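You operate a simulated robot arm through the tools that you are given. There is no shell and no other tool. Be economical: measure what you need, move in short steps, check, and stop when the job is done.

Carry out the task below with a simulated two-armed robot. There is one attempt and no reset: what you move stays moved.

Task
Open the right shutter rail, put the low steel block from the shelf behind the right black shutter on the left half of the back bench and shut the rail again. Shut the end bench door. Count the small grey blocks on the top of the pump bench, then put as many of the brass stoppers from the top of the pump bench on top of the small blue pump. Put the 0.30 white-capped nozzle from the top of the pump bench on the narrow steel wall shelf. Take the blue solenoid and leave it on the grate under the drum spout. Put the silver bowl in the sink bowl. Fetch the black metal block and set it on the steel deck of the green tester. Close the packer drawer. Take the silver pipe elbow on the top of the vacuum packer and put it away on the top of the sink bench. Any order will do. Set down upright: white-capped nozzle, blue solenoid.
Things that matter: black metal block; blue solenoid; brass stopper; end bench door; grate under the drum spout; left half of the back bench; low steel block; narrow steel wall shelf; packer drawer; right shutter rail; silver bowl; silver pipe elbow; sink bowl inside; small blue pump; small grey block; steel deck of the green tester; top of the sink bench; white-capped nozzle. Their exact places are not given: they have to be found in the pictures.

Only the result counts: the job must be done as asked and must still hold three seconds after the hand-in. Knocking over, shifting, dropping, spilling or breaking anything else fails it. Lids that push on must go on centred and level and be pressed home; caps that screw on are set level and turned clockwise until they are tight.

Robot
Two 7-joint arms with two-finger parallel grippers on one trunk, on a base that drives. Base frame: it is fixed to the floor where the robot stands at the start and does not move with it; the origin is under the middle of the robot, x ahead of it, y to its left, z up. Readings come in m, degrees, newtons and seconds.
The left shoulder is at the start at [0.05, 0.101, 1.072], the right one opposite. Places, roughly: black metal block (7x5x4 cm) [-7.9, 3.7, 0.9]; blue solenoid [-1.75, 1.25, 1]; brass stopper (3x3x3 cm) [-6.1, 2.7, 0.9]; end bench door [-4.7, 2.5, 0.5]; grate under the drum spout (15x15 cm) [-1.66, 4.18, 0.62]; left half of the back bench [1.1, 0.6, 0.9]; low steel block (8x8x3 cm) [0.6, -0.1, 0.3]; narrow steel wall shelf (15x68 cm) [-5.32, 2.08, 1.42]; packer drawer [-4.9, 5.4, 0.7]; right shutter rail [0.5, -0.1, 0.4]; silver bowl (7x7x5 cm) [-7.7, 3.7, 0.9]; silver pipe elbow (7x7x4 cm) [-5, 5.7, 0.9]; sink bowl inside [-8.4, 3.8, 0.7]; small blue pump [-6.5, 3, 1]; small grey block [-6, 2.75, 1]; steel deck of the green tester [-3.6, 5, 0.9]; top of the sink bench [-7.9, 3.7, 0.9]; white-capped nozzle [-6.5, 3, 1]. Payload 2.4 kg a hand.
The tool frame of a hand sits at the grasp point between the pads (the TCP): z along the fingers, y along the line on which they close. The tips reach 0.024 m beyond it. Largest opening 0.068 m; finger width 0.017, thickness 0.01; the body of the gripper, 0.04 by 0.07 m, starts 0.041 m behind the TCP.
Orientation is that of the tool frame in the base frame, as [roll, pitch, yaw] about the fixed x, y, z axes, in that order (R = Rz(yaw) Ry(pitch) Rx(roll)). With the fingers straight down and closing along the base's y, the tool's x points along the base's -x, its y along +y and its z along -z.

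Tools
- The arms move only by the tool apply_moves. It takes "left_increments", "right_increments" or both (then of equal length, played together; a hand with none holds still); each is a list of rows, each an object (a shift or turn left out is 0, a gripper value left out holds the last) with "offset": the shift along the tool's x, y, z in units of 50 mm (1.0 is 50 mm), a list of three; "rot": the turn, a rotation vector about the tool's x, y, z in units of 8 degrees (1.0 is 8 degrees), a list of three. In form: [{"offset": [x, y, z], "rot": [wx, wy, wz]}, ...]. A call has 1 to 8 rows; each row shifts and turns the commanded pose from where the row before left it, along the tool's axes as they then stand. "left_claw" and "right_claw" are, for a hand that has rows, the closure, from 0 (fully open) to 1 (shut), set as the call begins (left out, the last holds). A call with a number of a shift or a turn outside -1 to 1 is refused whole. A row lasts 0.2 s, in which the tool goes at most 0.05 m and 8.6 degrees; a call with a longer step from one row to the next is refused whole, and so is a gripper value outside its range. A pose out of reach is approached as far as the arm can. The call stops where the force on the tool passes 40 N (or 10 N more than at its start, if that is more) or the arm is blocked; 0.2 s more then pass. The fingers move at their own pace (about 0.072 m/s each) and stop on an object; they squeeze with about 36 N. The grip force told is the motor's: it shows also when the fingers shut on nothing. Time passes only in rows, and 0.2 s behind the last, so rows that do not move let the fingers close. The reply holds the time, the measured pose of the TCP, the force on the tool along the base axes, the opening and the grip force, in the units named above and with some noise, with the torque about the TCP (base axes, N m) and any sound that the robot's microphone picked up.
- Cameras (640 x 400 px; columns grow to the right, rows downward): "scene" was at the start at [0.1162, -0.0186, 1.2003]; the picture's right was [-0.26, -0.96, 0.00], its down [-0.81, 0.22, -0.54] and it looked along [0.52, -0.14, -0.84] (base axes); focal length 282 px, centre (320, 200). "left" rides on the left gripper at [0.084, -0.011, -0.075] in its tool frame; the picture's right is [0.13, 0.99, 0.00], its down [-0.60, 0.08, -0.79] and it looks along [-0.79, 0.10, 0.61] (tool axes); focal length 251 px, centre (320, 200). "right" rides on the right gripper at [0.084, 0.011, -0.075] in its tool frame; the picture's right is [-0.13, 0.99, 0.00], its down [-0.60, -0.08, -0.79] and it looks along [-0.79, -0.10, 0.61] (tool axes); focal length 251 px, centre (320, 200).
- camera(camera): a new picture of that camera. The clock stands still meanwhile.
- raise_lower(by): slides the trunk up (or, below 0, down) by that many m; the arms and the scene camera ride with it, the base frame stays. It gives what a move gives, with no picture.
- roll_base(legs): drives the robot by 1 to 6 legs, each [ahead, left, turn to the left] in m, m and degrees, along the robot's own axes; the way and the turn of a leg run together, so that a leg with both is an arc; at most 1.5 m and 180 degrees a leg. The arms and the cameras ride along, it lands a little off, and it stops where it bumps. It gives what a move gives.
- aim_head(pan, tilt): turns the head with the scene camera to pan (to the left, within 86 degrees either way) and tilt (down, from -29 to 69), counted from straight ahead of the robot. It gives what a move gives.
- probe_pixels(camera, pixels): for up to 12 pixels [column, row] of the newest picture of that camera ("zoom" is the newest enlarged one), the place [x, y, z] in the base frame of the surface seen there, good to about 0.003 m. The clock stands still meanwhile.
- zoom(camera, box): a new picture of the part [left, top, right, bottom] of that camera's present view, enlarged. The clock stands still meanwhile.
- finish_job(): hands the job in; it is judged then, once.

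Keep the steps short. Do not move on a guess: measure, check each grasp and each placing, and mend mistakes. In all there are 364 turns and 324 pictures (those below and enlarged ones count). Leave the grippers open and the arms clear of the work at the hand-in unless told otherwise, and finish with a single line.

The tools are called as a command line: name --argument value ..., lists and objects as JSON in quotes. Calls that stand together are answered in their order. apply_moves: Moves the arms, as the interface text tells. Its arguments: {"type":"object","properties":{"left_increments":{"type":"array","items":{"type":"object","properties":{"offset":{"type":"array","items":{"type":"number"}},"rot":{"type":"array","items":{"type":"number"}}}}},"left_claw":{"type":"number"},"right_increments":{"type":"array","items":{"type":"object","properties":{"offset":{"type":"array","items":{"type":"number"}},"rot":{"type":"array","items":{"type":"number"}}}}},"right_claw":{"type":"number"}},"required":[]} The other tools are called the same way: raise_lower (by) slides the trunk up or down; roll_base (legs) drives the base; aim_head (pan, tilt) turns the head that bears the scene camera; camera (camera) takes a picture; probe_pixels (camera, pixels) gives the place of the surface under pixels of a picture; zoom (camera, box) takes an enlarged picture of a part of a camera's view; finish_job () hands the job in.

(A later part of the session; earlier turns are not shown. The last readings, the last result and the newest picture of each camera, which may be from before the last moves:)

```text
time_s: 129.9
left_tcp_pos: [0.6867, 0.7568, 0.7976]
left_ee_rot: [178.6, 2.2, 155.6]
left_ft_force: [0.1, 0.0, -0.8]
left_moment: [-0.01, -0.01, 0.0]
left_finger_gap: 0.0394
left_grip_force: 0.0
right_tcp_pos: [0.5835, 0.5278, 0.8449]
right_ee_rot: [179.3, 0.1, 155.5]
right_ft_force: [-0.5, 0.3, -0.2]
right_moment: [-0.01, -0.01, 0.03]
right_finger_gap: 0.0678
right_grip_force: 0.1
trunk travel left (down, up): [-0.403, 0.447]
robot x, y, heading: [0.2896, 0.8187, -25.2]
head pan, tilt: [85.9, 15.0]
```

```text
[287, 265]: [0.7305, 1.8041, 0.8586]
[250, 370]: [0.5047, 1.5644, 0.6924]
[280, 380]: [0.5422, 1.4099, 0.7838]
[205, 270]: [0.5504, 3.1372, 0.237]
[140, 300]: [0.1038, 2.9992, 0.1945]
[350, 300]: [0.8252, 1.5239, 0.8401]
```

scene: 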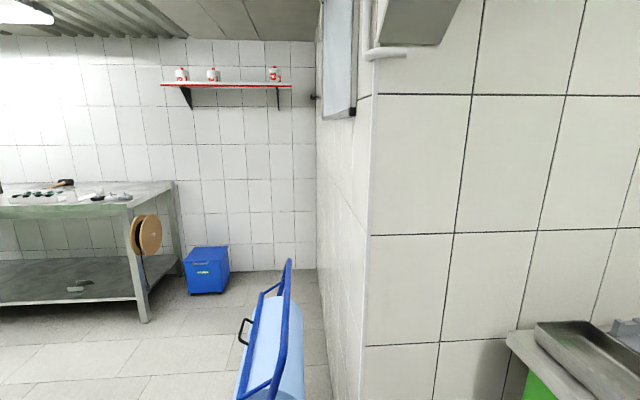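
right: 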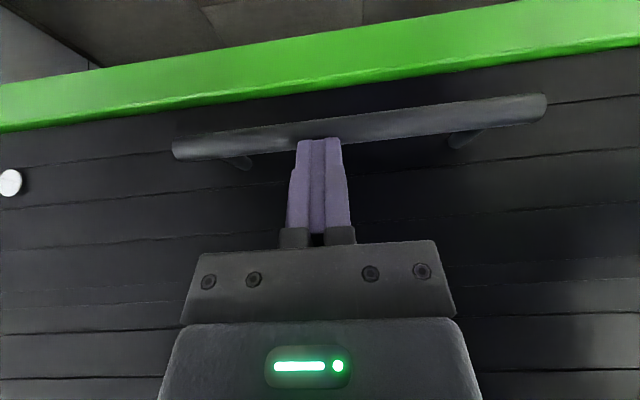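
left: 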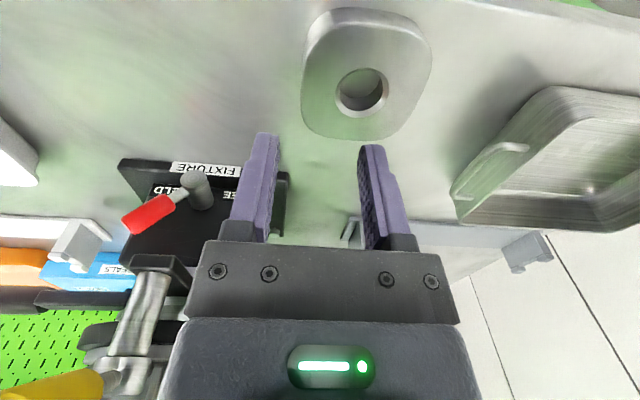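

The roll stand is ≥0.6 m away. I turn left 120° in place and look about.

roll_base --legs '[[0, 0, 120]]'

aim_head --pan 50 --tilt 10

camera --camera "scene"

aim_head --pan -10 --tilt 15

camera --camera "scene"

```text
time_s: 135.4
left_tcp_pos: [0.1333, 1.1907, 0.7977]
left_ee_rot: [178.6, 2.2, -82.7]
left_ft_force: [0.1, -0.7, 0.2]
left_moment: [-0.01, 0.04, -0.04]
left_finger_gap: 0.0394
left_grip_force: 0.0
right_tcp_pos: [0.383, 1.2222, 0.8445]
right_ee_rot: [179.4, 0.0, -82.9]
right_ft_force: [-0.4, -0.8, 0.4]
right_moment: [0.03, 0.01, 0.01]
right_finger_gap: 0.0678
right_grip_force: 0.0
trunk travel left (down, up): [-0.403, 0.447]
robot x, y, heading: [0.286, 0.8177, 96.8]
head pan, tilt: [85.9, 15.0]
```

```text
time_s: 136.4
left_tcp_pos: [0.1346, 1.1902, 0.798]
left_ee_rot: [178.7, 2.1, -82.8]
left_ft_force: [0.4, -0.2, -0.4]
left_moment: [0.01, 0.02, 0.01]
left_finger_gap: 0.0394
left_grip_force: 0.1
right_tcp_pos: [0.3833, 1.2226, 0.8444]
right_ee_rot: [179.4, 0.1, -82.9]
right_ft_force: [-0.5, 0.5, -0.3]
right_moment: [-0.02, 0.02, 0.02]
right_finger_gap: 0.068
right_grip_force: 0.0
trunk travel left (down, up): [-0.403, 0.447]
robot x, y, heading: [0.2916, 0.8219, 96.8]
head pan, tilt: [50.0, 10.0]
```

```text
247 pictures are left
```

scene: 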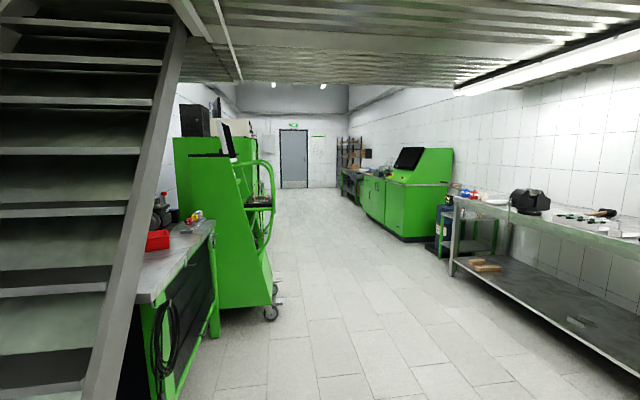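

```text
time_s: 137.7
left_tcp_pos: [0.1331, 1.1909, 0.798]
left_ee_rot: [178.6, 2.2, -82.8]
left_ft_force: [-0.6, 0.4, -0.3]
left_moment: [-0.02, 0.01, -0.02]
left_finger_gap: 0.0395
left_grip_force: 0.0
right_tcp_pos: [0.3827, 1.223, 0.8434]
right_ee_rot: [179.4, 0.1, -82.9]
right_ft_force: [0.2, -0.2, 0.3]
right_moment: [0.02, 0.0, 0.01]
right_finger_gap: 0.0681
right_grip_force: 0.0
trunk travel left (down, up): [-0.403, 0.447]
robot x, y, heading: [0.2902, 0.8189, 97.0]
head pan, tilt: [-10.0, 15.0]
```

```text
246 pictures are left
```

scene: 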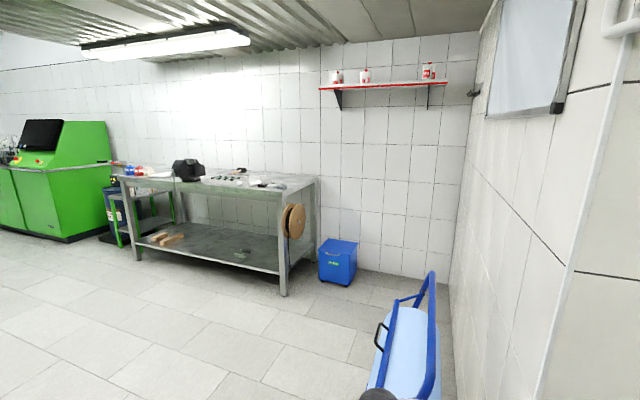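

The stairs were behind me. The bench at left (180,250) is where the solenoid should be. Zoom in there, and on the drum area near the right.

aim_head --pan 72 --tilt 12

zoom --camera "scene" --box '[180, 150, 500, 350]'

aim_head --pan 25 --tilt 12

zoom --camera "scene" --box '[160, 130, 480, 330]'

```text
time_s: 139.3
left_tcp_pos: [0.1337, 1.1901, 0.7989]
left_ee_rot: [178.6, 2.1, -82.8]
left_ft_force: [0.0, -0.1, -0.3]
left_moment: [0.02, -0.01, 0.01]
left_finger_gap: 0.0394
left_grip_force: 0.0
right_tcp_pos: [0.3832, 1.2222, 0.8436]
right_ee_rot: [179.4, 0.1, -82.9]
right_ft_force: [-1.0, 0.1, -0.6]
right_moment: [-0.03, 0.02, 0.0]
right_finger_gap: 0.0679
right_grip_force: 0.1
trunk travel left (down, up): [-0.403, 0.447]
robot x, y, heading: [0.2919, 0.8176, 96.7]
head pan, tilt: [72.0, 12.0]
```

```text
2.00 times, centred on (340, 250) of scene
```

zoom: 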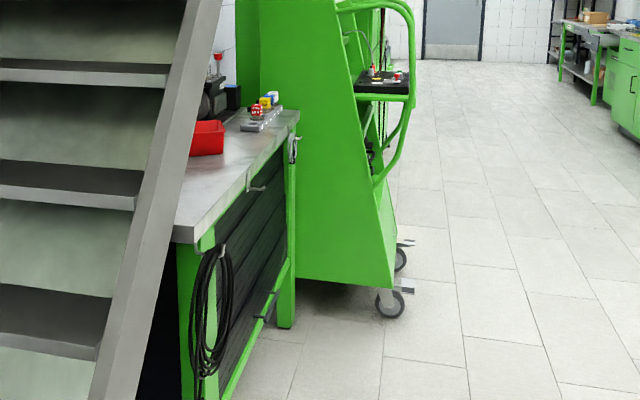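

```text
time_s: 140.4
left_tcp_pos: [0.1326, 1.1908, 0.7975]
left_ee_rot: [178.7, 2.2, -82.8]
left_ft_force: [-1.1, 0.6, 0.3]
left_moment: [0.03, -0.02, 0.01]
left_finger_gap: 0.0398
left_grip_force: 0.1
right_tcp_pos: [0.3838, 1.2231, 0.8443]
right_ee_rot: [179.3, 0.0, -82.9]
right_ft_force: [0.0, 0.0, 0.0]
right_moment: [0.01, -0.02, 0.03]
right_finger_gap: 0.0681
right_grip_force: 0.1
trunk travel left (down, up): [-0.403, 0.447]
robot x, y, heading: [0.288, 0.8206, 96.8]
head pan, tilt: [25.0, 12.0]
```

```text
2.00 times, centred on (320, 230) of scene
```

zoom: 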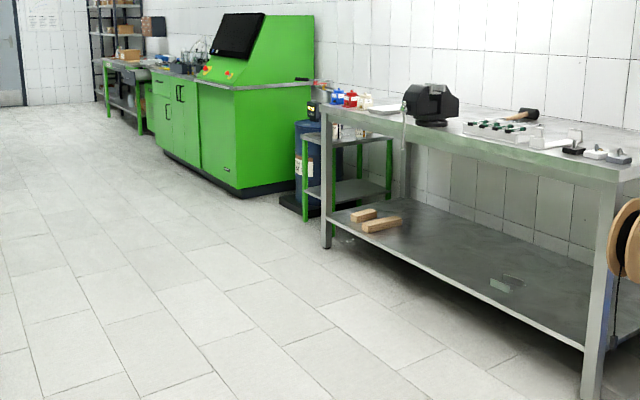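

Now I understand the layout (room axes rotated 24.8°). I turn along the corridor, sidestep to t≈1.3 and drive 1.5 m to the solenoid bench.

roll_base --legs '[[0, 0, 58.4], [0, -0.45, 0], [1.45, 0, 0]]'

aim_head --pan 60 --tilt 30

camera --camera "scene"

```text
time_s: 147.4
left_tcp_pos: [0.0088, 1.3998, 0.7977]
left_ee_rot: [178.6, 2.2, -36.6]
left_ft_force: [0.4, -0.3, 0.2]
left_moment: [0.03, 0.03, 0.0]
left_finger_gap: 0.0393
left_grip_force: 0.1
right_tcp_pos: [0.1572, 1.6032, 0.8433]
right_ee_rot: [179.5, 0.1, -36.6]
right_ft_force: [1.2, -0.2, 0.2]
right_moment: [0.02, 0.01, 0.03]
right_finger_gap: 0.0678
right_grip_force: 0.1
trunk travel left (down, up): [-0.403, 0.447]
robot x, y, heading: [0.3867, 1.2531, 142.7]
head pan, tilt: [25.0, 12.0]
stopped in leg 3: the robot was blocked; the commanded pose is now the measured one
```

```text
time_s: 148.5
left_tcp_pos: [0.0084, 1.4005, 0.7991]
left_ee_rot: [178.6, 2.2, -36.6]
left_ft_force: [-0.5, 0.4, 0.4]
left_moment: [0.0, -0.03, -0.02]
left_finger_gap: 0.0393
left_grip_force: 0.0
right_tcp_pos: [0.1574, 1.6036, 0.8432]
right_ee_rot: [179.5, 0.1, -36.6]
right_ft_force: [0.0, 0.2, -0.2]
right_moment: [-0.02, 0.0, 0.02]
right_finger_gap: 0.0683
right_grip_force: 0.0
trunk travel left (down, up): [-0.403, 0.447]
robot x, y, heading: [0.3854, 1.2577, 142.9]
head pan, tilt: [60.0, 30.0]
```

```text
243 pictures are left
```

scene: 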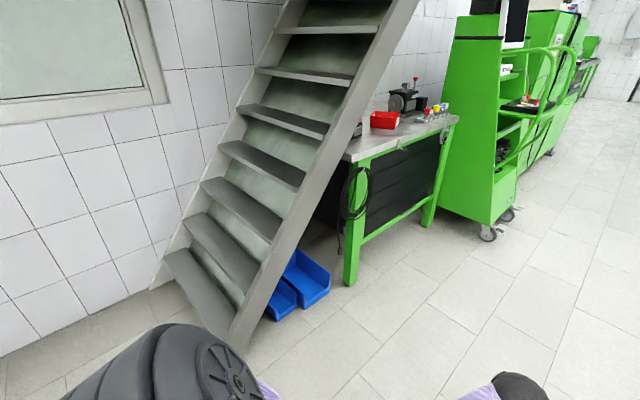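

Blocked near the start: probably my right elbow against the roll stand. Look right.

aim_head --pan -86 --tilt 35

camera --camera "scene"

probe_pixels --camera "scene" --pixels '[[320, 200], [320, 300], [200, 200], [450, 200], [320, 100]]'

```text
time_s: 150.8
left_tcp_pos: [0.0079, 1.4004, 0.7981]
left_ee_rot: [178.5, 2.2, -36.7]
left_ft_force: [-0.7, -0.3, -0.4]
left_moment: [0.02, 0.0, -0.03]
left_finger_gap: 0.0394
left_grip_force: 0.0
right_tcp_pos: [0.1579, 1.6026, 0.8445]
right_ee_rot: [179.5, 0.0, -36.5]
right_ft_force: [-0.3, 0.0, 0.6]
right_moment: [-0.01, -0.01, 0.02]
right_finger_gap: 0.0678
right_grip_force: 0.0
trunk travel left (down, up): [-0.403, 0.447]
robot x, y, heading: [0.3818, 1.2558, 142.9]
head pan, tilt: [-85.9, 35.0]
```

```text
242 pictures are left
```

scene: 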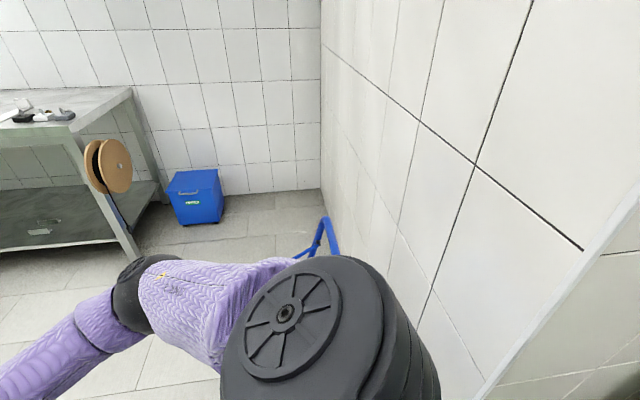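

```text
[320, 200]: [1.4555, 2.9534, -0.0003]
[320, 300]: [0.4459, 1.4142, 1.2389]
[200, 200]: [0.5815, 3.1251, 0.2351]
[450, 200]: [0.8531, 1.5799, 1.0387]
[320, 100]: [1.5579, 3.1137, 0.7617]
```

The stand is tight behind my right arm. I drive forward-left away from it and then check it.

roll_base --legs '[[0.3, 0.12, 0], [0.7, -0.1, 12.0]]'

camera --camera "scene"

```text
time_s: 156.3
left_tcp_pos: [-0.8699, 1.8452, 0.7981]
left_ee_rot: [178.6, 2.2, -24.6]
left_ft_force: [0.4, -0.2, -0.3]
left_moment: [0.03, -0.02, 0.01]
left_finger_gap: 0.0392
left_grip_force: 0.0
right_tcp_pos: [-0.7655, 2.0737, 0.8428]
right_ee_rot: [179.4, 0.1, -24.6]
right_ft_force: [0.2, 0.4, 0.2]
right_moment: [0.01, 0.01, 0.02]
right_finger_gap: 0.0679
right_grip_force: 0.1
trunk travel left (down, up): [-0.403, 0.447]
robot x, y, heading: [-0.4719, 1.7786, 154.6]
head pan, tilt: [-85.9, 35.0]
```

```text
241 pictures are left
```

scene: 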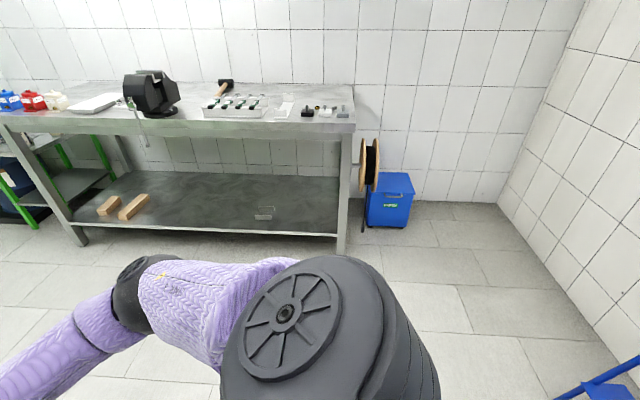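

I turn right to see whether the stand stayed put.

roll_base --legs '[[0, 0, -60]]'

camera --camera "scene"

```text
time_s: 159.4
left_tcp_pos: [-0.6129, 2.1579, 0.7967]
left_ee_rot: [178.6, 2.3, -85.0]
left_ft_force: [0.6, -0.1, -0.3]
left_moment: [0.03, 0.01, 0.01]
left_finger_gap: 0.0392
left_grip_force: 0.1
right_tcp_pos: [-0.3617, 2.1806, 0.8437]
right_ee_rot: [179.4, 0.2, -85.1]
right_ft_force: [0.2, -0.2, 0.6]
right_moment: [-0.01, -0.02, 0.01]
right_finger_gap: 0.0681
right_grip_force: 0.0
trunk travel left (down, up): [-0.403, 0.447]
robot x, y, heading: [-0.4714, 1.7808, 94.5]
head pan, tilt: [-85.9, 35.0]
```

```text
240 pictures are left
```

scene: 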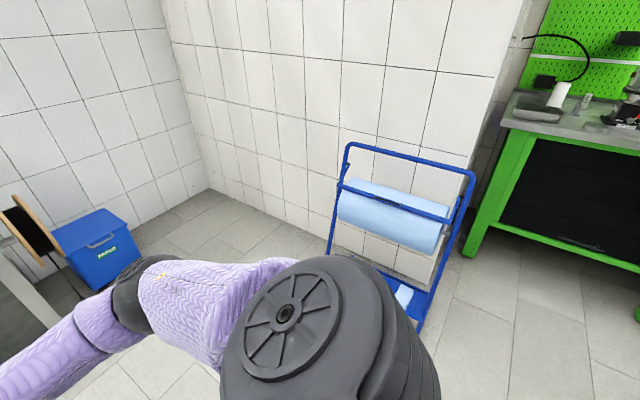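

probe_pixels --camera "scene" --pixels '[[349, 147], [470, 172], [340, 187], [450, 218], [352, 210], [425, 240], [330, 250], [400, 160]]'

```text
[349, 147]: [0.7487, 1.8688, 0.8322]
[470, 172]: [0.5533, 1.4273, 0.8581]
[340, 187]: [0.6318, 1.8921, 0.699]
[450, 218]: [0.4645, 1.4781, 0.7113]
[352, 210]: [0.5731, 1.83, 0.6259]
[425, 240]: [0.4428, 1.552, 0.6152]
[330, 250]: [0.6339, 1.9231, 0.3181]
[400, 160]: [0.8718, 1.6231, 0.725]
```

The stand's top bar still lies on the same line (s≈-0.096, ends as before): not shifted. Now drive to the solenoid bench and face it.

roll_base --legs '[[0, 0, 60.7], [0.9, 0, 0], [0, 0, 90]]'

aim_head --pan 0 --tilt 30

camera --camera "scene"

```text
time_s: 170.7
left_tcp_pos: [-1.3416, 1.7466, 0.7987]
left_ee_rot: [178.6, 2.2, 66.4]
left_ft_force: [0.0, 0.9, -0.5]
left_moment: [0.02, -0.03, -0.03]
left_finger_gap: 0.0395
left_grip_force: 0.0
right_tcp_pos: [-1.5733, 1.8461, 0.8441]
right_ee_rot: [179.5, 0.2, 66.5]
right_ft_force: [0.2, 0.4, 0.0]
right_moment: [-0.03, 0.0, -0.01]
right_finger_gap: 0.0676
right_grip_force: 0.0
trunk travel left (down, up): [-0.403, 0.447]
robot x, y, heading: [-1.2878, 2.144, -114.0]
head pan, tilt: [-85.9, 35.0]
```

```text
time_s: 172.2
left_tcp_pos: [-1.3412, 1.7467, 0.7973]
left_ee_rot: [178.6, 2.2, 66.4]
left_ft_force: [-0.8, -0.1, -0.4]
left_moment: [0.03, -0.01, 0.0]
left_finger_gap: 0.0394
left_grip_force: 0.0
right_tcp_pos: [-1.5726, 1.8464, 0.8431]
right_ee_rot: [179.5, 0.1, 66.4]
right_ft_force: [0.0, -0.4, 0.4]
right_moment: [0.02, 0.02, 0.01]
right_finger_gap: 0.0679
right_grip_force: 0.2
trunk travel left (down, up): [-0.403, 0.447]
robot x, y, heading: [-1.288, 2.1444, -114.1]
head pan, tilt: [0.0, 30.0]
```

```text
239 pictures are left
```

scene: 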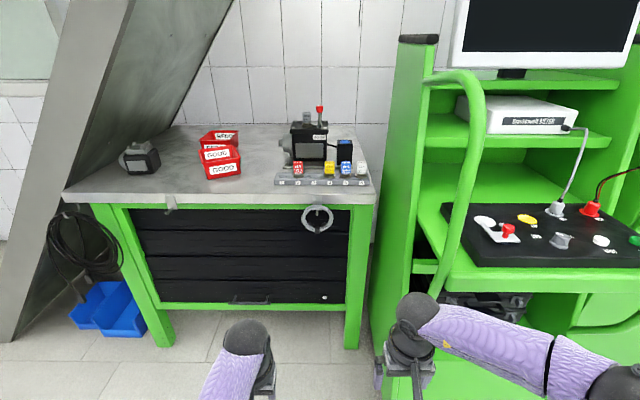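

I see a row of solenoids at (298–362,168). Zoom.

zoom --camera "scene" --box '[250, 90, 410, 190]'

probe_pixels --camera "zoom" --pixels '[[382, 305], [375, 330], [192, 310], [315, 312], [445, 315], [300, 365], [130, 360], [480, 375], [365, 240], [60, 380]]'

```text
4.00 times, centred on (330, 140) of scene
```

zoom: 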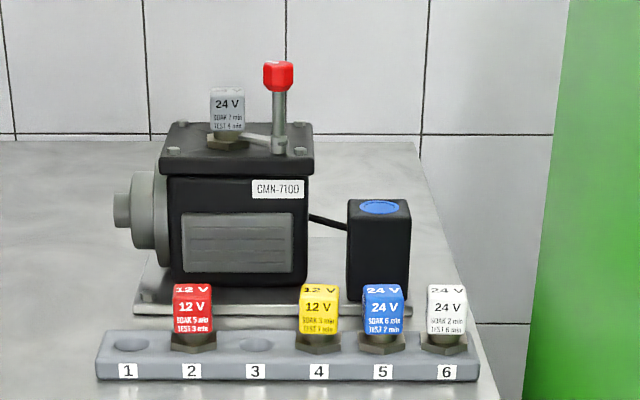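

```text
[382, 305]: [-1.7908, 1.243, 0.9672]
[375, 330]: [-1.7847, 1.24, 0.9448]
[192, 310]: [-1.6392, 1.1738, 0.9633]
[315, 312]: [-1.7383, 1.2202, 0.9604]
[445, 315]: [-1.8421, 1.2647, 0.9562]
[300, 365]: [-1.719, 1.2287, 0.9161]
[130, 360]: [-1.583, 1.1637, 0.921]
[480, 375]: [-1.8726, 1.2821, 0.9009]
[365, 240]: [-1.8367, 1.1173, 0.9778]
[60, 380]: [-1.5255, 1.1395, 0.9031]
```

Blue solenoid is in slot 5 at about (-1.79,1.243,0.96). Before choosing a grip I look at the drum spout destination.

roll_base --legs '[[0, 0, -140]]'

aim_head --pan 0 --tilt 20

camera --camera "scene"

```text
time_s: 178.5
left_tcp_pos: [-1.494, 2.4891, 0.7982]
left_ee_rot: [178.7, 2.1, -74.4]
left_ft_force: [0.2, 0.6, 0.9]
left_moment: [-0.01, -0.02, -0.01]
left_finger_gap: 0.0394
left_grip_force: 0.1
right_tcp_pos: [-1.2512, 2.5584, 0.845]
right_ee_rot: [179.5, 0.1, -74.4]
right_ft_force: [-0.2, -0.1, -0.3]
right_moment: [0.02, 0.03, 0.01]
right_finger_gap: 0.068
right_grip_force: 0.0
trunk travel left (down, up): [-0.403, 0.447]
robot x, y, heading: [-1.2871, 2.1466, 105.1]
head pan, tilt: [0.0, 30.0]
```

```text
time_s: 179.2
left_tcp_pos: [-1.4944, 2.4904, 0.7974]
left_ee_rot: [178.5, 2.1, -74.5]
left_ft_force: [0.7, -0.5, -0.2]
left_moment: [0.0, 0.02, 0.0]
left_finger_gap: 0.0394
left_grip_force: 0.1
right_tcp_pos: [-1.2506, 2.5585, 0.8433]
right_ee_rot: [179.4, 0.1, -74.4]
right_ft_force: [-0.2, 0.1, 0.2]
right_moment: [-0.01, -0.02, -0.03]
right_finger_gap: 0.0681
right_grip_force: 0.0
trunk travel left (down, up): [-0.403, 0.447]
robot x, y, heading: [-1.2874, 2.1439, 104.8]
head pan, tilt: [0.0, 20.0]
```

```text
237 pictures are left
```

scene: 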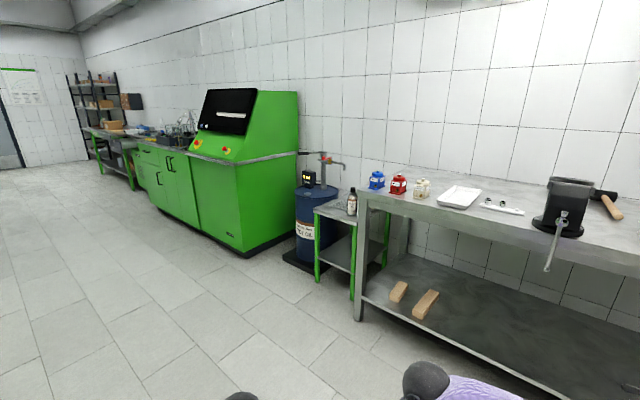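

zoom --camera "scene" --box '[270, 140, 400, 221]'

probe_pixels --camera "zoom" --pixels '[[370, 330], [370, 130], [290, 70], [400, 260], [240, 340], [450, 330], [340, 340], [220, 240]]'

```text
4.92 times, centred on (335, 180) of scene
```

zoom: 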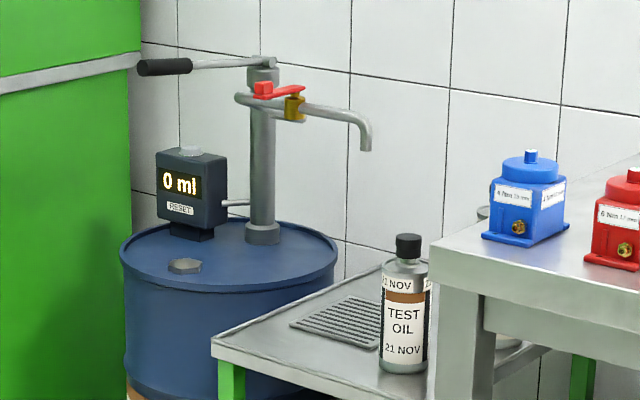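

```text
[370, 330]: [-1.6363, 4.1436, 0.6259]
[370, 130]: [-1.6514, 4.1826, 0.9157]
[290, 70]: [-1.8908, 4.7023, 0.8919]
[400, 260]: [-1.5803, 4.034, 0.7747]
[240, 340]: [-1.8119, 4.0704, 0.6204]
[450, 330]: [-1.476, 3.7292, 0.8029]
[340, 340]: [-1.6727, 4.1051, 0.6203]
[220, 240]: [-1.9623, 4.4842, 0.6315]
```

Grate on the small table (z 0.62), spout tip above at z 0.91; the oil bottle stands at its right front. I'll use the left hand, tilted ~24° so the wrist stays clear of the spout. Turn back to the solenoid bench.

roll_base --legs '[[0, 0, 140.3]]'

aim_head --pan -10 --tilt 40

camera --camera "scene"

probe_pixels --camera "scene" --pixels '[[390, 100], [360, 260], [440, 260], [480, 210], [420, 30], [250, 150], [300, 150], [340, 150], [450, 100], [500, 230], [240, 100], [280, 100]]'

```text
time_s: 185.4
left_tcp_pos: [-1.3312, 1.746, 0.7968]
left_ee_rot: [178.6, 2.2, 67.9]
left_ft_force: [0.3, 0.8, 0.3]
left_moment: [0.01, 0.01, 0.03]
left_finger_gap: 0.0399
left_grip_force: 0.0
right_tcp_pos: [-1.5667, 1.839, 0.8446]
right_ee_rot: [179.5, 0.1, 67.9]
right_ft_force: [0.4, 0.2, 0.0]
right_moment: [-0.01, 0.05, -0.01]
right_finger_gap: 0.0679
right_grip_force: 0.0
trunk travel left (down, up): [-0.403, 0.447]
robot x, y, heading: [-1.2855, 2.1443, -112.7]
head pan, tilt: [0.0, 20.0]
```

```text
time_s: 186.3
left_tcp_pos: [-1.3318, 1.7454, 0.7986]
left_ee_rot: [178.6, 2.3, 67.8]
left_ft_force: [-0.1, -0.8, 0.4]
left_moment: [-0.01, 0.0, -0.05]
left_finger_gap: 0.0394
left_grip_force: 0.0
right_tcp_pos: [-1.5658, 1.8391, 0.8431]
right_ee_rot: [179.4, 0.1, 67.9]
right_ft_force: [0.0, 0.0, -0.2]
right_moment: [0.04, -0.04, 0.0]
right_finger_gap: 0.068
right_grip_force: 0.1
trunk travel left (down, up): [-0.403, 0.447]
robot x, y, heading: [-1.2851, 2.1492, -112.9]
head pan, tilt: [-10.0, 40.0]
```

```text
235 pictures are left
```

scene: 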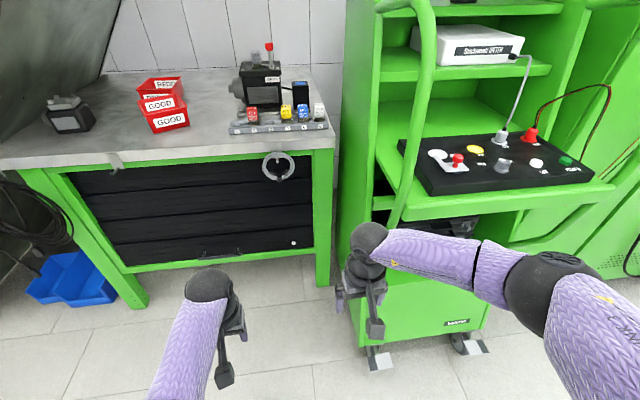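

```text
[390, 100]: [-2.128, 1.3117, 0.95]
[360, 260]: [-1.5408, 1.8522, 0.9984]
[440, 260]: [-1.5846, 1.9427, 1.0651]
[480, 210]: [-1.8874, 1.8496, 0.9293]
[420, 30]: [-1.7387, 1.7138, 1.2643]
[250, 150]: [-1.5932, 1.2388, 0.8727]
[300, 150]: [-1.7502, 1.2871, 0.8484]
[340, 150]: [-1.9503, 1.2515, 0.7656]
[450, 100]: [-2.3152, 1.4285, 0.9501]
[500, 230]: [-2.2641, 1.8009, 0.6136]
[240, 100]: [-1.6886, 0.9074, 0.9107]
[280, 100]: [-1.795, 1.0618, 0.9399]
```

The cart (s<-2.28, out to t≈0.89) blocks a straight approach, so I come in diagonally from the left. First raise the trunk 0.25, then drive to a standoff turned 30° right.

raise_lower --by 0.27

roll_base --legs '[[0, 0, -1.9], [0.4, 0.25, 0], [0.05, 0, -30]]'

aim_head --pan 0 --tilt 45

camera --camera "scene"

```text
time_s: 189.0
left_tcp_pos: [-1.3321, 1.7458, 1.0679]
left_ee_rot: [178.6, 2.3, 67.9]
left_ft_force: [0.2, 0.2, 0.1]
left_moment: [0.01, 0.01, -0.02]
left_finger_gap: 0.0391
left_grip_force: 0.1
right_tcp_pos: [-1.5657, 1.8397, 1.1145]
right_ee_rot: [179.5, 0.1, 67.9]
right_ft_force: [0.5, 0.6, -0.5]
right_moment: [-0.07, -0.03, 0.0]
right_finger_gap: 0.068
right_grip_force: 0.1
trunk travel left (down, up): [-0.673, 0.177]
robot x, y, heading: [-1.2849, 2.147, -112.7]
head pan, tilt: [-10.0, 40.0]
```

```text
time_s: 193.7
left_tcp_pos: [-1.5119, 1.3256, 1.0678]
left_ee_rot: [178.6, 2.3, 35.7]
left_ft_force: [0.2, -0.2, -0.4]
left_moment: [-0.01, 0.01, 0.02]
left_finger_gap: 0.0393
left_grip_force: 0.1
right_tcp_pos: [-1.6591, 1.5301, 1.1141]
right_ee_rot: [179.5, 0.2, 35.6]
right_ft_force: [0.4, 0.2, 0.7]
right_moment: [-0.03, -0.01, -0.02]
right_finger_gap: 0.0682
right_grip_force: 0.0
trunk travel left (down, up): [-0.673, 0.177]
robot x, y, heading: [-1.2576, 1.6419, -145.0]
head pan, tilt: [-10.0, 40.0]
```

```text
time_s: 194.4
left_tcp_pos: [-1.5107, 1.326, 1.0677]
left_ee_rot: [178.5, 2.2, 35.6]
left_ft_force: [-0.4, -0.4, -0.3]
left_moment: [0.02, 0.0, -0.02]
left_finger_gap: 0.0394
left_grip_force: 0.0
right_tcp_pos: [-1.6589, 1.5309, 1.1123]
right_ee_rot: [179.5, 0.1, 35.6]
right_ft_force: [0.2, -0.5, 0.4]
right_moment: [0.01, 0.04, -0.02]
right_finger_gap: 0.0679
right_grip_force: 0.0
trunk travel left (down, up): [-0.673, 0.177]
robot x, y, heading: [-1.2591, 1.6424, -144.9]
head pan, tilt: [0.0, 45.0]
```

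```text
234 pictures are left
```

scene: 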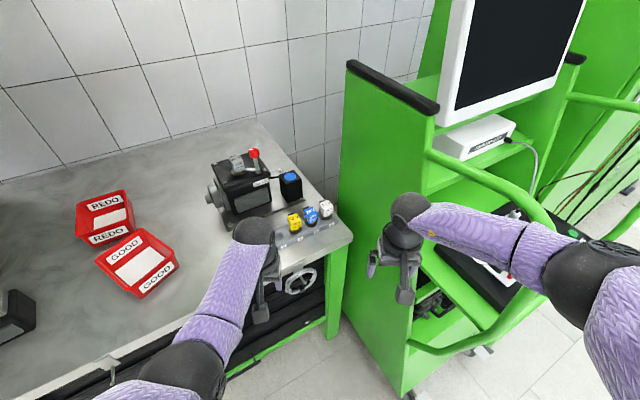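

Good diagonal view. I zoom on the solenoids for precise probes and draw the right hand back 0.1 m.

zoom --camera "scene" --box '[270, 190, 350, 240]'

apply_moves --right_increments '[{"offset": [0.8, 0.3, 0]}, {"offset": [0.8, 0.3, 0]}]'

```text
8.00 times, centred on (310, 215) of scene
```

zoom: 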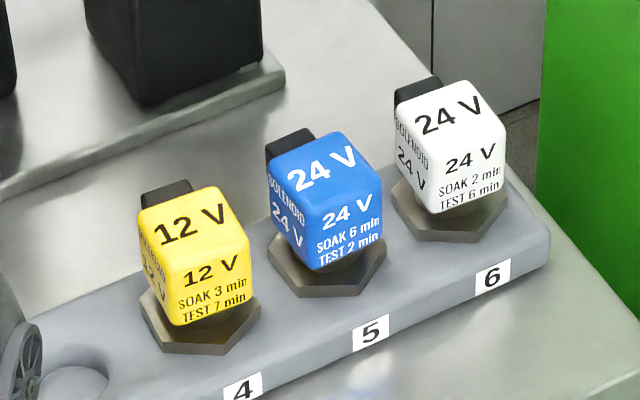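

```text
time_s: 195.0
left_tcp_pos: [-1.5109, 1.3276, 1.0685]
left_ee_rot: [178.6, 2.2, 35.7]
left_ft_force: [0.2, -0.1, 0.6]
left_moment: [0.04, -0.02, 0.02]
left_finger_gap: 0.0393
left_grip_force: 0.0
right_tcp_pos: [-1.5789, 1.5548, 1.1148]
right_ee_rot: [179.4, 0.1, 35.4]
right_ft_force: [0.8, -0.2, -0.1]
right_moment: [0.0, 0.01, -0.04]
right_finger_gap: 0.068
right_grip_force: 0.0
trunk travel left (down, up): [-0.673, 0.177]
robot x, y, heading: [-1.2604, 1.6438, -145.1]
head pan, tilt: [0.0, 45.0]
```

probe_pixels --camera "zoom" --pixels '[[272, 165], [338, 133], [312, 213], [375, 180], [308, 262], [380, 240], [330, 175], [245, 230], [190, 210], [440, 130], [290, 290], [375, 285]]'

```text
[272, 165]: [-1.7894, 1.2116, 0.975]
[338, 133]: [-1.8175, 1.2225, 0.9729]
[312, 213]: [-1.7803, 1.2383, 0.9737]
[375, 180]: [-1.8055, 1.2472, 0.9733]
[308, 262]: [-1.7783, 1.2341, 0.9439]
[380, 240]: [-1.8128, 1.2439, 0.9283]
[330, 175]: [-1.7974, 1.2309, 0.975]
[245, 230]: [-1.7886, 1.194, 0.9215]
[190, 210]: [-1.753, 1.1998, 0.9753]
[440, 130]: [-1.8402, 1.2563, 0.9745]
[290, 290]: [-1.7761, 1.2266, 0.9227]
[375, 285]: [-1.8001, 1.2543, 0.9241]
```

Cube 3 cm, centre (-1.798,1.230), top 0.975. I shift the left hand right 0.086/forward 0.1, then turn it so the fingers close along the row and tilt it 24°.

apply_moves --left_increments '[{"offset": [-0.7, -0.57, 0]}, {"offset": [-0.7, -0.57, 0]}, {"offset": [-0.6, -0.57, 0]}, {"rot": [0, 0, -1]}, {"rot": [0, 0, -1]}, {"rot": [0, 0, -1]}, {"rot": [0, 0, -0.9]}]' --left_claw 0.27

apply_moves --left_increments '[{"rot": [0, -1, 0]}, {"rot": [0, -1, 0]}, {"rot": [0, -1, 0]}]'

```text
time_s: 196.6
left_tcp_pos: [-1.5719, 1.3451, 1.083]
left_ee_rot: [180.0, 2.6, 67.0]
left_ft_force: [0.0, -0.2, 0.3]
left_moment: [0.02, -0.01, 0.0]
left_finger_gap: 0.0499
left_grip_force: 0.1
left hand out of reach, approached as far as the arm can: row 2, 3
right_tcp_pos: [-1.5796, 1.5534, 1.1139]
right_ee_rot: [179.5, 0.0, 35.6]
right_ft_force: [-0.8, 0.7, 0.1]
right_moment: [-0.02, 0.01, 0.0]
right_finger_gap: 0.0681
right_grip_force: 0.0
trunk travel left (down, up): [-0.673, 0.177]
robot x, y, heading: [-1.2618, 1.6457, -145.1]
head pan, tilt: [0.0, 45.0]
```

```text
time_s: 197.4
left_tcp_pos: [-1.5745, 1.3449, 1.0815]
left_ee_rot: [-180.0, 26.7, 66.8]
left_ft_force: [0.3, 0.8, 0.1]
left_moment: [-0.01, 0.01, 0.01]
left_finger_gap: 0.0495
left_grip_force: 0.0
right_tcp_pos: [-1.5773, 1.5549, 1.1146]
right_ee_rot: [179.5, 0.1, 35.6]
right_ft_force: [-0.4, -0.2, 0.5]
right_moment: [0.0, 0.01, -0.03]
right_finger_gap: 0.0679
right_grip_force: 0.1
trunk travel left (down, up): [-0.673, 0.177]
robot x, y, heading: [-1.2585, 1.6421, -145.2]
head pan, tilt: [0.0, 45.0]
```

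To keep the right elbow clear of the cart handle I'll come in at a steeper diagonal: move ahead 0.19, left 0.17 and turn 20° more right.

roll_base --legs '[[0, 0, -20], [0.12, 0.23, 0]]'

apply_moves --left_increments '[{"rot": [-0.374, 0, -0.744]}, {"rot": [-0.374, 0, -0.744]}, {"rot": [-0.374, 0, -0.744]}]'

camera --camera "scene"

camera --camera "left"

```text
time_s: 200.3
left_tcp_pos: [-1.7105, 1.2146, 1.0833]
left_ee_rot: [-180.0, 26.5, 47.2]
left_ft_force: [0.2, -0.3, 1.3]
left_moment: [0.01, -0.01, -0.02]
left_finger_gap: 0.0496
left_grip_force: 0.1
right_tcp_pos: [-1.6445, 1.4134, 1.1138]
right_ee_rot: [179.5, 0.1, 15.9]
right_ft_force: [0.4, -0.2, -0.3]
right_moment: [-0.01, 0.01, 0.02]
right_finger_gap: 0.068
right_grip_force: 0.1
trunk travel left (down, up): [-0.673, 0.177]
robot x, y, heading: [-1.3143, 1.3903, -164.6]
head pan, tilt: [0.0, 45.0]
```

```text
time_s: 201.1
left_tcp_pos: [-1.7102, 1.2152, 1.0811]
left_ee_rot: [-180.0, 26.5, 67.3]
left_ft_force: [-0.1, 0.1, 1.4]
left_moment: [-0.02, -0.01, -0.01]
left_finger_gap: 0.0495
left_grip_force: 0.1
right_tcp_pos: [-1.6455, 1.4136, 1.1137]
right_ee_rot: [179.5, 0.2, 16.0]
right_ft_force: [-0.3, -0.3, 0.2]
right_moment: [-0.03, 0.05, -0.03]
right_finger_gap: 0.0679
right_grip_force: 0.2
trunk travel left (down, up): [-0.673, 0.177]
robot x, y, heading: [-1.3154, 1.3895, -164.6]
head pan, tilt: [0.0, 45.0]
```

```text
232 pictures are left
```

scene: 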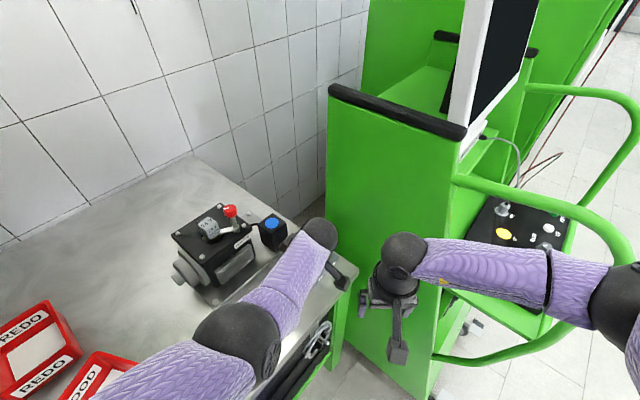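

```text
231 pictures are left
```

left: 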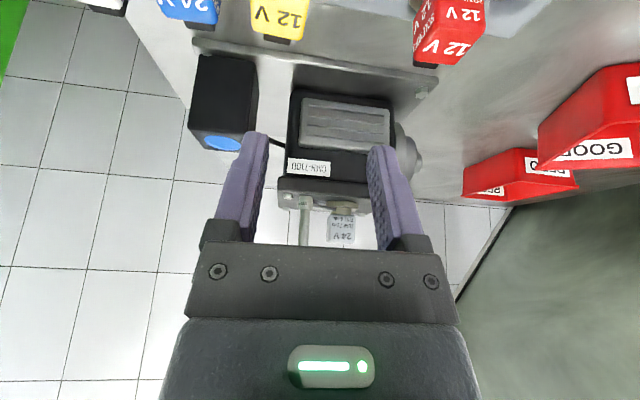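

Tool yaw/tilt right. I shift 0.086 along the row and 0.023 forward with the arm at this safe height, then look.

apply_moves --left_increments '[{"offset": [-0.21, -0.86, 0.105]}, {"offset": [-0.21, -0.86, 0.105]}]'

raise_lower --by -0.05

camera --camera "left"

```text
time_s: 201.7
left_tcp_pos: [-1.7342, 1.2148, 1.1116]
left_ee_rot: [179.9, 26.6, 67.2]
left_ft_force: [-0.8, 0.2, 0.0]
left_moment: [0.04, 0.02, -0.02]
left_finger_gap: 0.0496
left_grip_force: 0.1
left hand out of reach, approached as far as the arm can: row 1, 2
right_tcp_pos: [-1.644, 1.4135, 1.1147]
right_ee_rot: [179.5, 0.1, 16.0]
right_ft_force: [0.5, 0.0, -0.7]
right_moment: [0.0, 0.0, 0.03]
right_finger_gap: 0.068
right_grip_force: 0.0
trunk travel left (down, up): [-0.673, 0.177]
robot x, y, heading: [-1.3101, 1.3907, -164.6]
head pan, tilt: [0.0, 45.0]
```

```text
time_s: 202.7
left_tcp_pos: [-1.7338, 1.2148, 1.0603]
left_ee_rot: [179.9, 26.6, 67.2]
left_ft_force: [-0.4, -0.1, -0.2]
left_moment: [0.0, -0.01, 0.0]
left_finger_gap: 0.0496
left_grip_force: 0.0
right_tcp_pos: [-1.6451, 1.4144, 1.0652]
right_ee_rot: [179.5, 0.2, 16.0]
right_ft_force: [0.5, -0.2, -0.5]
right_moment: [-0.04, -0.02, 0.06]
right_finger_gap: 0.0681
right_grip_force: 0.0
trunk travel left (down, up): [-0.623, 0.227]
robot x, y, heading: [-1.3158, 1.3897, -164.8]
head pan, tilt: [0.0, 45.0]
```

```text
230 pictures are left
```

left: 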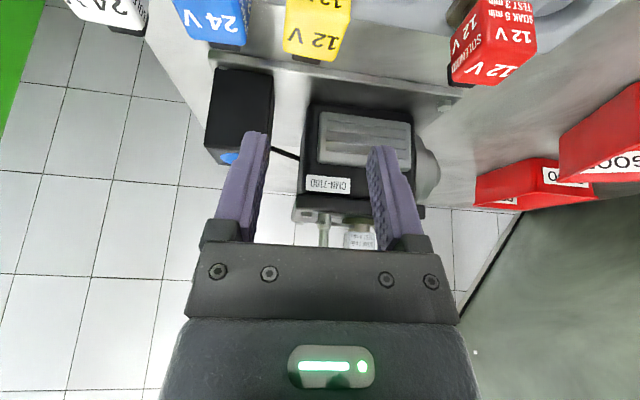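

The arm is at its limit, so the base must do it. First check the right elbow's clearance to the cart handle.

probe_pixels --camera "scene" --pixels '[[605, 290], [625, 270], [625, 240], [580, 205], [500, 350], [440, 340], [540, 300], [400, 250]]'

```text
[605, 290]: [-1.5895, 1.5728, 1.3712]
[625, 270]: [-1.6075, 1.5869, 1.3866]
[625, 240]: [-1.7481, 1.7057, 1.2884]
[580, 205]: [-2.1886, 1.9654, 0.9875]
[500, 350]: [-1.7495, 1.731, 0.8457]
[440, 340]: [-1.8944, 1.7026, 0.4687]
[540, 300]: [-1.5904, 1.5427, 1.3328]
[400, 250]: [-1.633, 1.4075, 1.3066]
```

Elbow–handle gap is ~0.18 m; moving 0.06 is fine.

roll_base --legs '[[0.058, -0.031, 0]]'

camera --camera "left"

```text
time_s: 203.7
left_tcp_pos: [-1.7994, 1.23, 1.0599]
left_ee_rot: [180.0, 26.5, 67.1]
left_ft_force: [-0.5, -1.2, 0.4]
left_moment: [-0.01, 0.0, 0.03]
left_finger_gap: 0.0496
left_grip_force: 0.1
right_tcp_pos: [-1.7101, 1.4293, 1.0641]
right_ee_rot: [179.4, -0.1, 16.1]
right_ft_force: [-0.2, 0.3, 0.8]
right_moment: [0.0, -0.03, 0.02]
right_finger_gap: 0.0681
right_grip_force: 0.0
trunk travel left (down, up): [-0.623, 0.227]
robot x, y, heading: [-1.3772, 1.4002, -164.5]
head pan, tilt: [0.0, 45.0]
```

```text
229 pictures are left
```

left: 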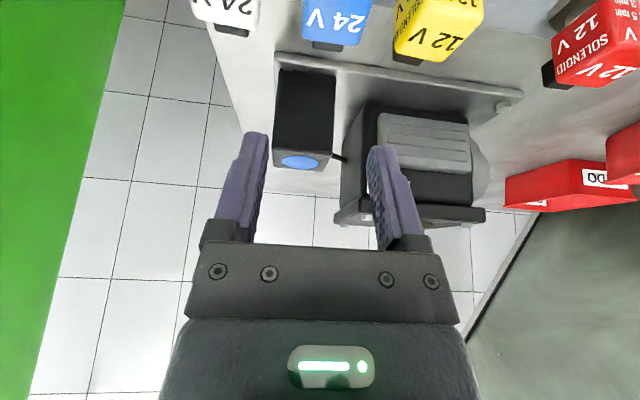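

Right over it. Lower the trunk 0.06 and check alignment.

raise_lower --by -0.06

camera --camera "left"

```text
time_s: 204.7
left_tcp_pos: [-1.7981, 1.2296, 1.0008]
left_ee_rot: [179.9, 26.5, 67.2]
left_ft_force: [0.0, -0.7, 0.4]
left_moment: [0.0, -0.04, 0.02]
left_finger_gap: 0.0497
left_grip_force: 0.0
right_tcp_pos: [-1.7079, 1.4285, 1.0041]
right_ee_rot: [179.4, 0.1, 16.0]
right_ft_force: [-0.1, -0.2, -0.3]
right_moment: [-0.04, -0.02, 0.03]
right_finger_gap: 0.068
right_grip_force: 0.1
trunk travel left (down, up): [-0.563, 0.287]
robot x, y, heading: [-1.3758, 1.4017, -164.7]
head pan, tilt: [0.0, 45.0]
```

```text
228 pictures are left
```

left: 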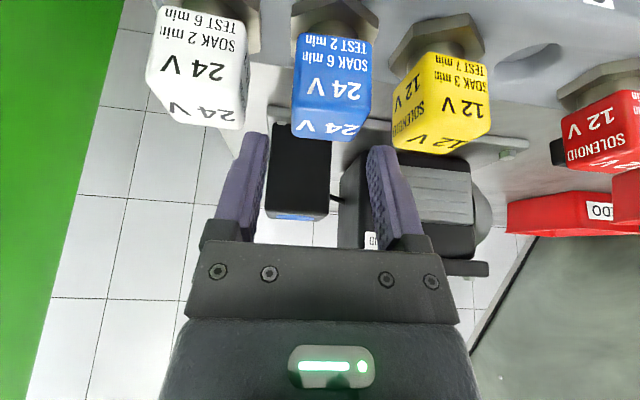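

probe_pixels --camera "left" --pixels '[[296, 100], [370, 100], [330, 120], [299, 50], [372, 50], [404, 120], [240, 110]]'

```text
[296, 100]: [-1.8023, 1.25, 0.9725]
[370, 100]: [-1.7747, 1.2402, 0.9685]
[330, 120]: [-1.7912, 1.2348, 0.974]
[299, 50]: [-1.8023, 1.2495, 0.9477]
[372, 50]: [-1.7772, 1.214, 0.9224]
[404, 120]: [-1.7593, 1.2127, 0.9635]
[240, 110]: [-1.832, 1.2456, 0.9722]
```

Centred within 2–3 mm. Correct that and lower 0.029.

apply_moves --left_increments '[{"offset": [0.05, 0.04, 0]}]'

raise_lower --by -0.029

camera --camera "left"

```text
time_s: 205.1
left_tcp_pos: [-1.7953, 1.2313, 0.9984]
left_ee_rot: [179.9, 26.6, 67.2]
left_ft_force: [0.6, 0.2, 0.9]
left_moment: [0.01, -0.02, -0.02]
left_finger_gap: 0.0495
left_grip_force: 0.0
right_tcp_pos: [-1.7076, 1.4283, 1.0053]
right_ee_rot: [179.5, 0.0, 16.0]
right_ft_force: [0.0, 0.1, 0.6]
right_moment: [0.02, 0.01, 0.02]
right_finger_gap: 0.0678
right_grip_force: 0.1
trunk travel left (down, up): [-0.563, 0.287]
robot x, y, heading: [-1.3789, 1.4011, -164.6]
head pan, tilt: [0.0, 45.0]
```

```text
time_s: 205.8
left_tcp_pos: [-1.7949, 1.2298, 0.971]
left_ee_rot: [-180.0, 26.6, 67.3]
left_ft_force: [-0.4, -0.2, 0.3]
left_moment: [0.0, 0.01, -0.03]
left_finger_gap: 0.0495
left_grip_force: 0.1
right_tcp_pos: [-1.7081, 1.4274, 0.9764]
right_ee_rot: [179.6, 0.1, 16.0]
right_ft_force: [0.7, 0.4, 0.4]
right_moment: [-0.01, 0.02, 0.02]
right_finger_gap: 0.0679
right_grip_force: 0.1
trunk travel left (down, up): [-0.534, 0.316]
robot x, y, heading: [-1.3816, 1.4016, -164.6]
head pan, tilt: [0.0, 45.0]
```

```text
227 pictures are left
```

left: 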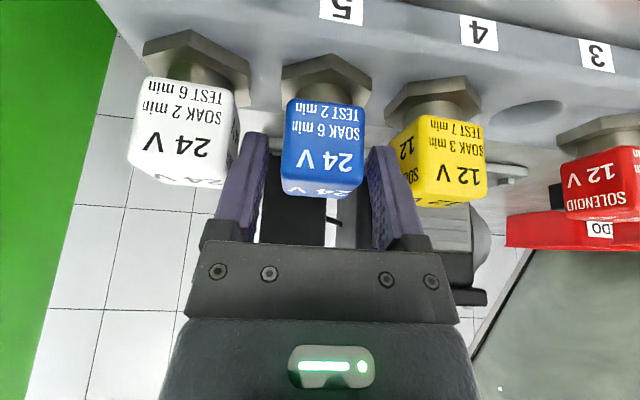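

Fingers straddle the blue cube, clear of neighbours. Close and lift by the trunk.

apply_moves --left_increments '[{}, {}, {}]' --left_claw 1

raise_lower --by 0.1

camera --camera "left"

```text
time_s: 206.6
left_tcp_pos: [-1.7957, 1.2294, 0.9705]
left_ee_rot: [180.0, 26.6, 67.3]
left_ft_force: [-0.6, 0.5, 1.3]
left_moment: [0.06, -0.04, -0.03]
left_finger_gap: 0.0336
left_grip_force: 35.9
right_tcp_pos: [-1.7096, 1.4285, 0.9754]
right_ee_rot: [179.5, 0.1, 16.1]
right_ft_force: [0.0, -0.2, 0.0]
right_moment: [0.05, 0.01, -0.02]
right_finger_gap: 0.0681
right_grip_force: 0.1
trunk travel left (down, up): [-0.534, 0.316]
robot x, y, heading: [-1.3786, 1.404, -164.6]
head pan, tilt: [0.0, 45.0]
```

```text
time_s: 207.9
left_tcp_pos: [-1.7956, 1.2301, 1.0696]
left_ee_rot: [179.8, 26.6, 67.2]
left_ft_force: [0.0, -0.2, -1.9]
left_moment: [0.04, -0.03, -0.03]
left_finger_gap: 0.0334
left_grip_force: 35.8
right_tcp_pos: [-1.7087, 1.429, 1.074]
right_ee_rot: [179.5, 0.0, 15.9]
right_ft_force: [-0.1, 0.2, -0.6]
right_moment: [0.0, 0.01, -0.02]
right_finger_gap: 0.0682
right_grip_force: 0.0
trunk travel left (down, up): [-0.634, 0.216]
robot x, y, heading: [-1.3807, 1.402, -164.4]
head pan, tilt: [0.0, 45.0]
```

```text
226 pictures are left
```

left: 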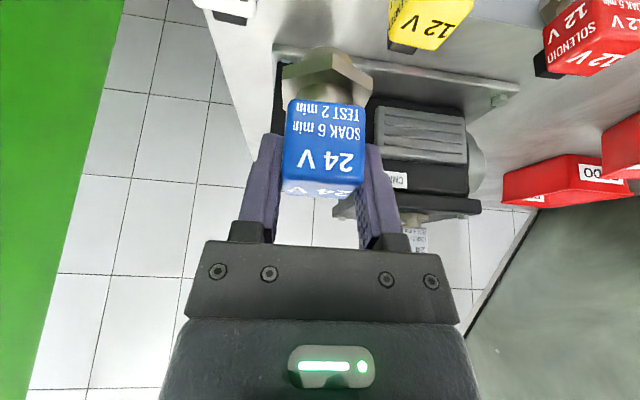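

Held upright. I retreat sideways out over the floor (+t 0.5 m), away from cart and bench.

roll_base --legs '[[-0.19, -0.23, 0], [-0.16, -0.19, 0], [0, 0, -130.2]]'

aim_head --pan 30 --tilt 25

camera --camera "scene"

```text
time_s: 216.8
left_tcp_pos: [-1.0016, 2.3248, 1.0699]
left_ee_rot: [179.8, 26.5, -65.0]
left_ft_force: [0.4, -0.1, -2.0]
left_moment: [-0.03, 0.03, -0.02]
left_finger_gap: 0.0338
left_grip_force: 35.8
right_tcp_pos: [-0.9142, 2.1266, 1.0743]
right_ee_rot: [179.5, 0.1, -116.4]
right_ft_force: [-0.4, 0.4, -0.1]
right_moment: [-0.03, -0.01, -0.01]
right_finger_gap: 0.0678
right_grip_force: 0.0
trunk travel left (down, up): [-0.634, 0.216]
robot x, y, heading: [-1.156, 1.8973, 63.3]
head pan, tilt: [0.0, 45.0]
```

```text
time_s: 217.8
left_tcp_pos: [-1.002, 2.3244, 1.0702]
left_ee_rot: [179.9, 26.6, -65.1]
left_ft_force: [-0.2, 0.8, -0.9]
left_moment: [-0.01, 0.03, -0.01]
left_finger_gap: 0.0336
left_grip_force: 35.9
right_tcp_pos: [-0.9135, 2.1278, 1.0739]
right_ee_rot: [179.5, 0.1, -116.3]
right_ft_force: [-0.5, -1.2, 0.6]
right_moment: [0.02, 0.02, 0.02]
right_finger_gap: 0.0679
right_grip_force: 0.2
trunk travel left (down, up): [-0.634, 0.216]
robot x, y, heading: [-1.1539, 1.9031, 63.3]
head pan, tilt: [30.0, 25.0]
```

```text
225 pictures are left
```

scene: 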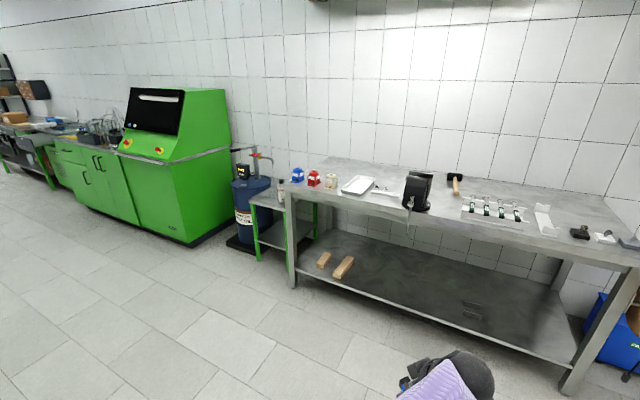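

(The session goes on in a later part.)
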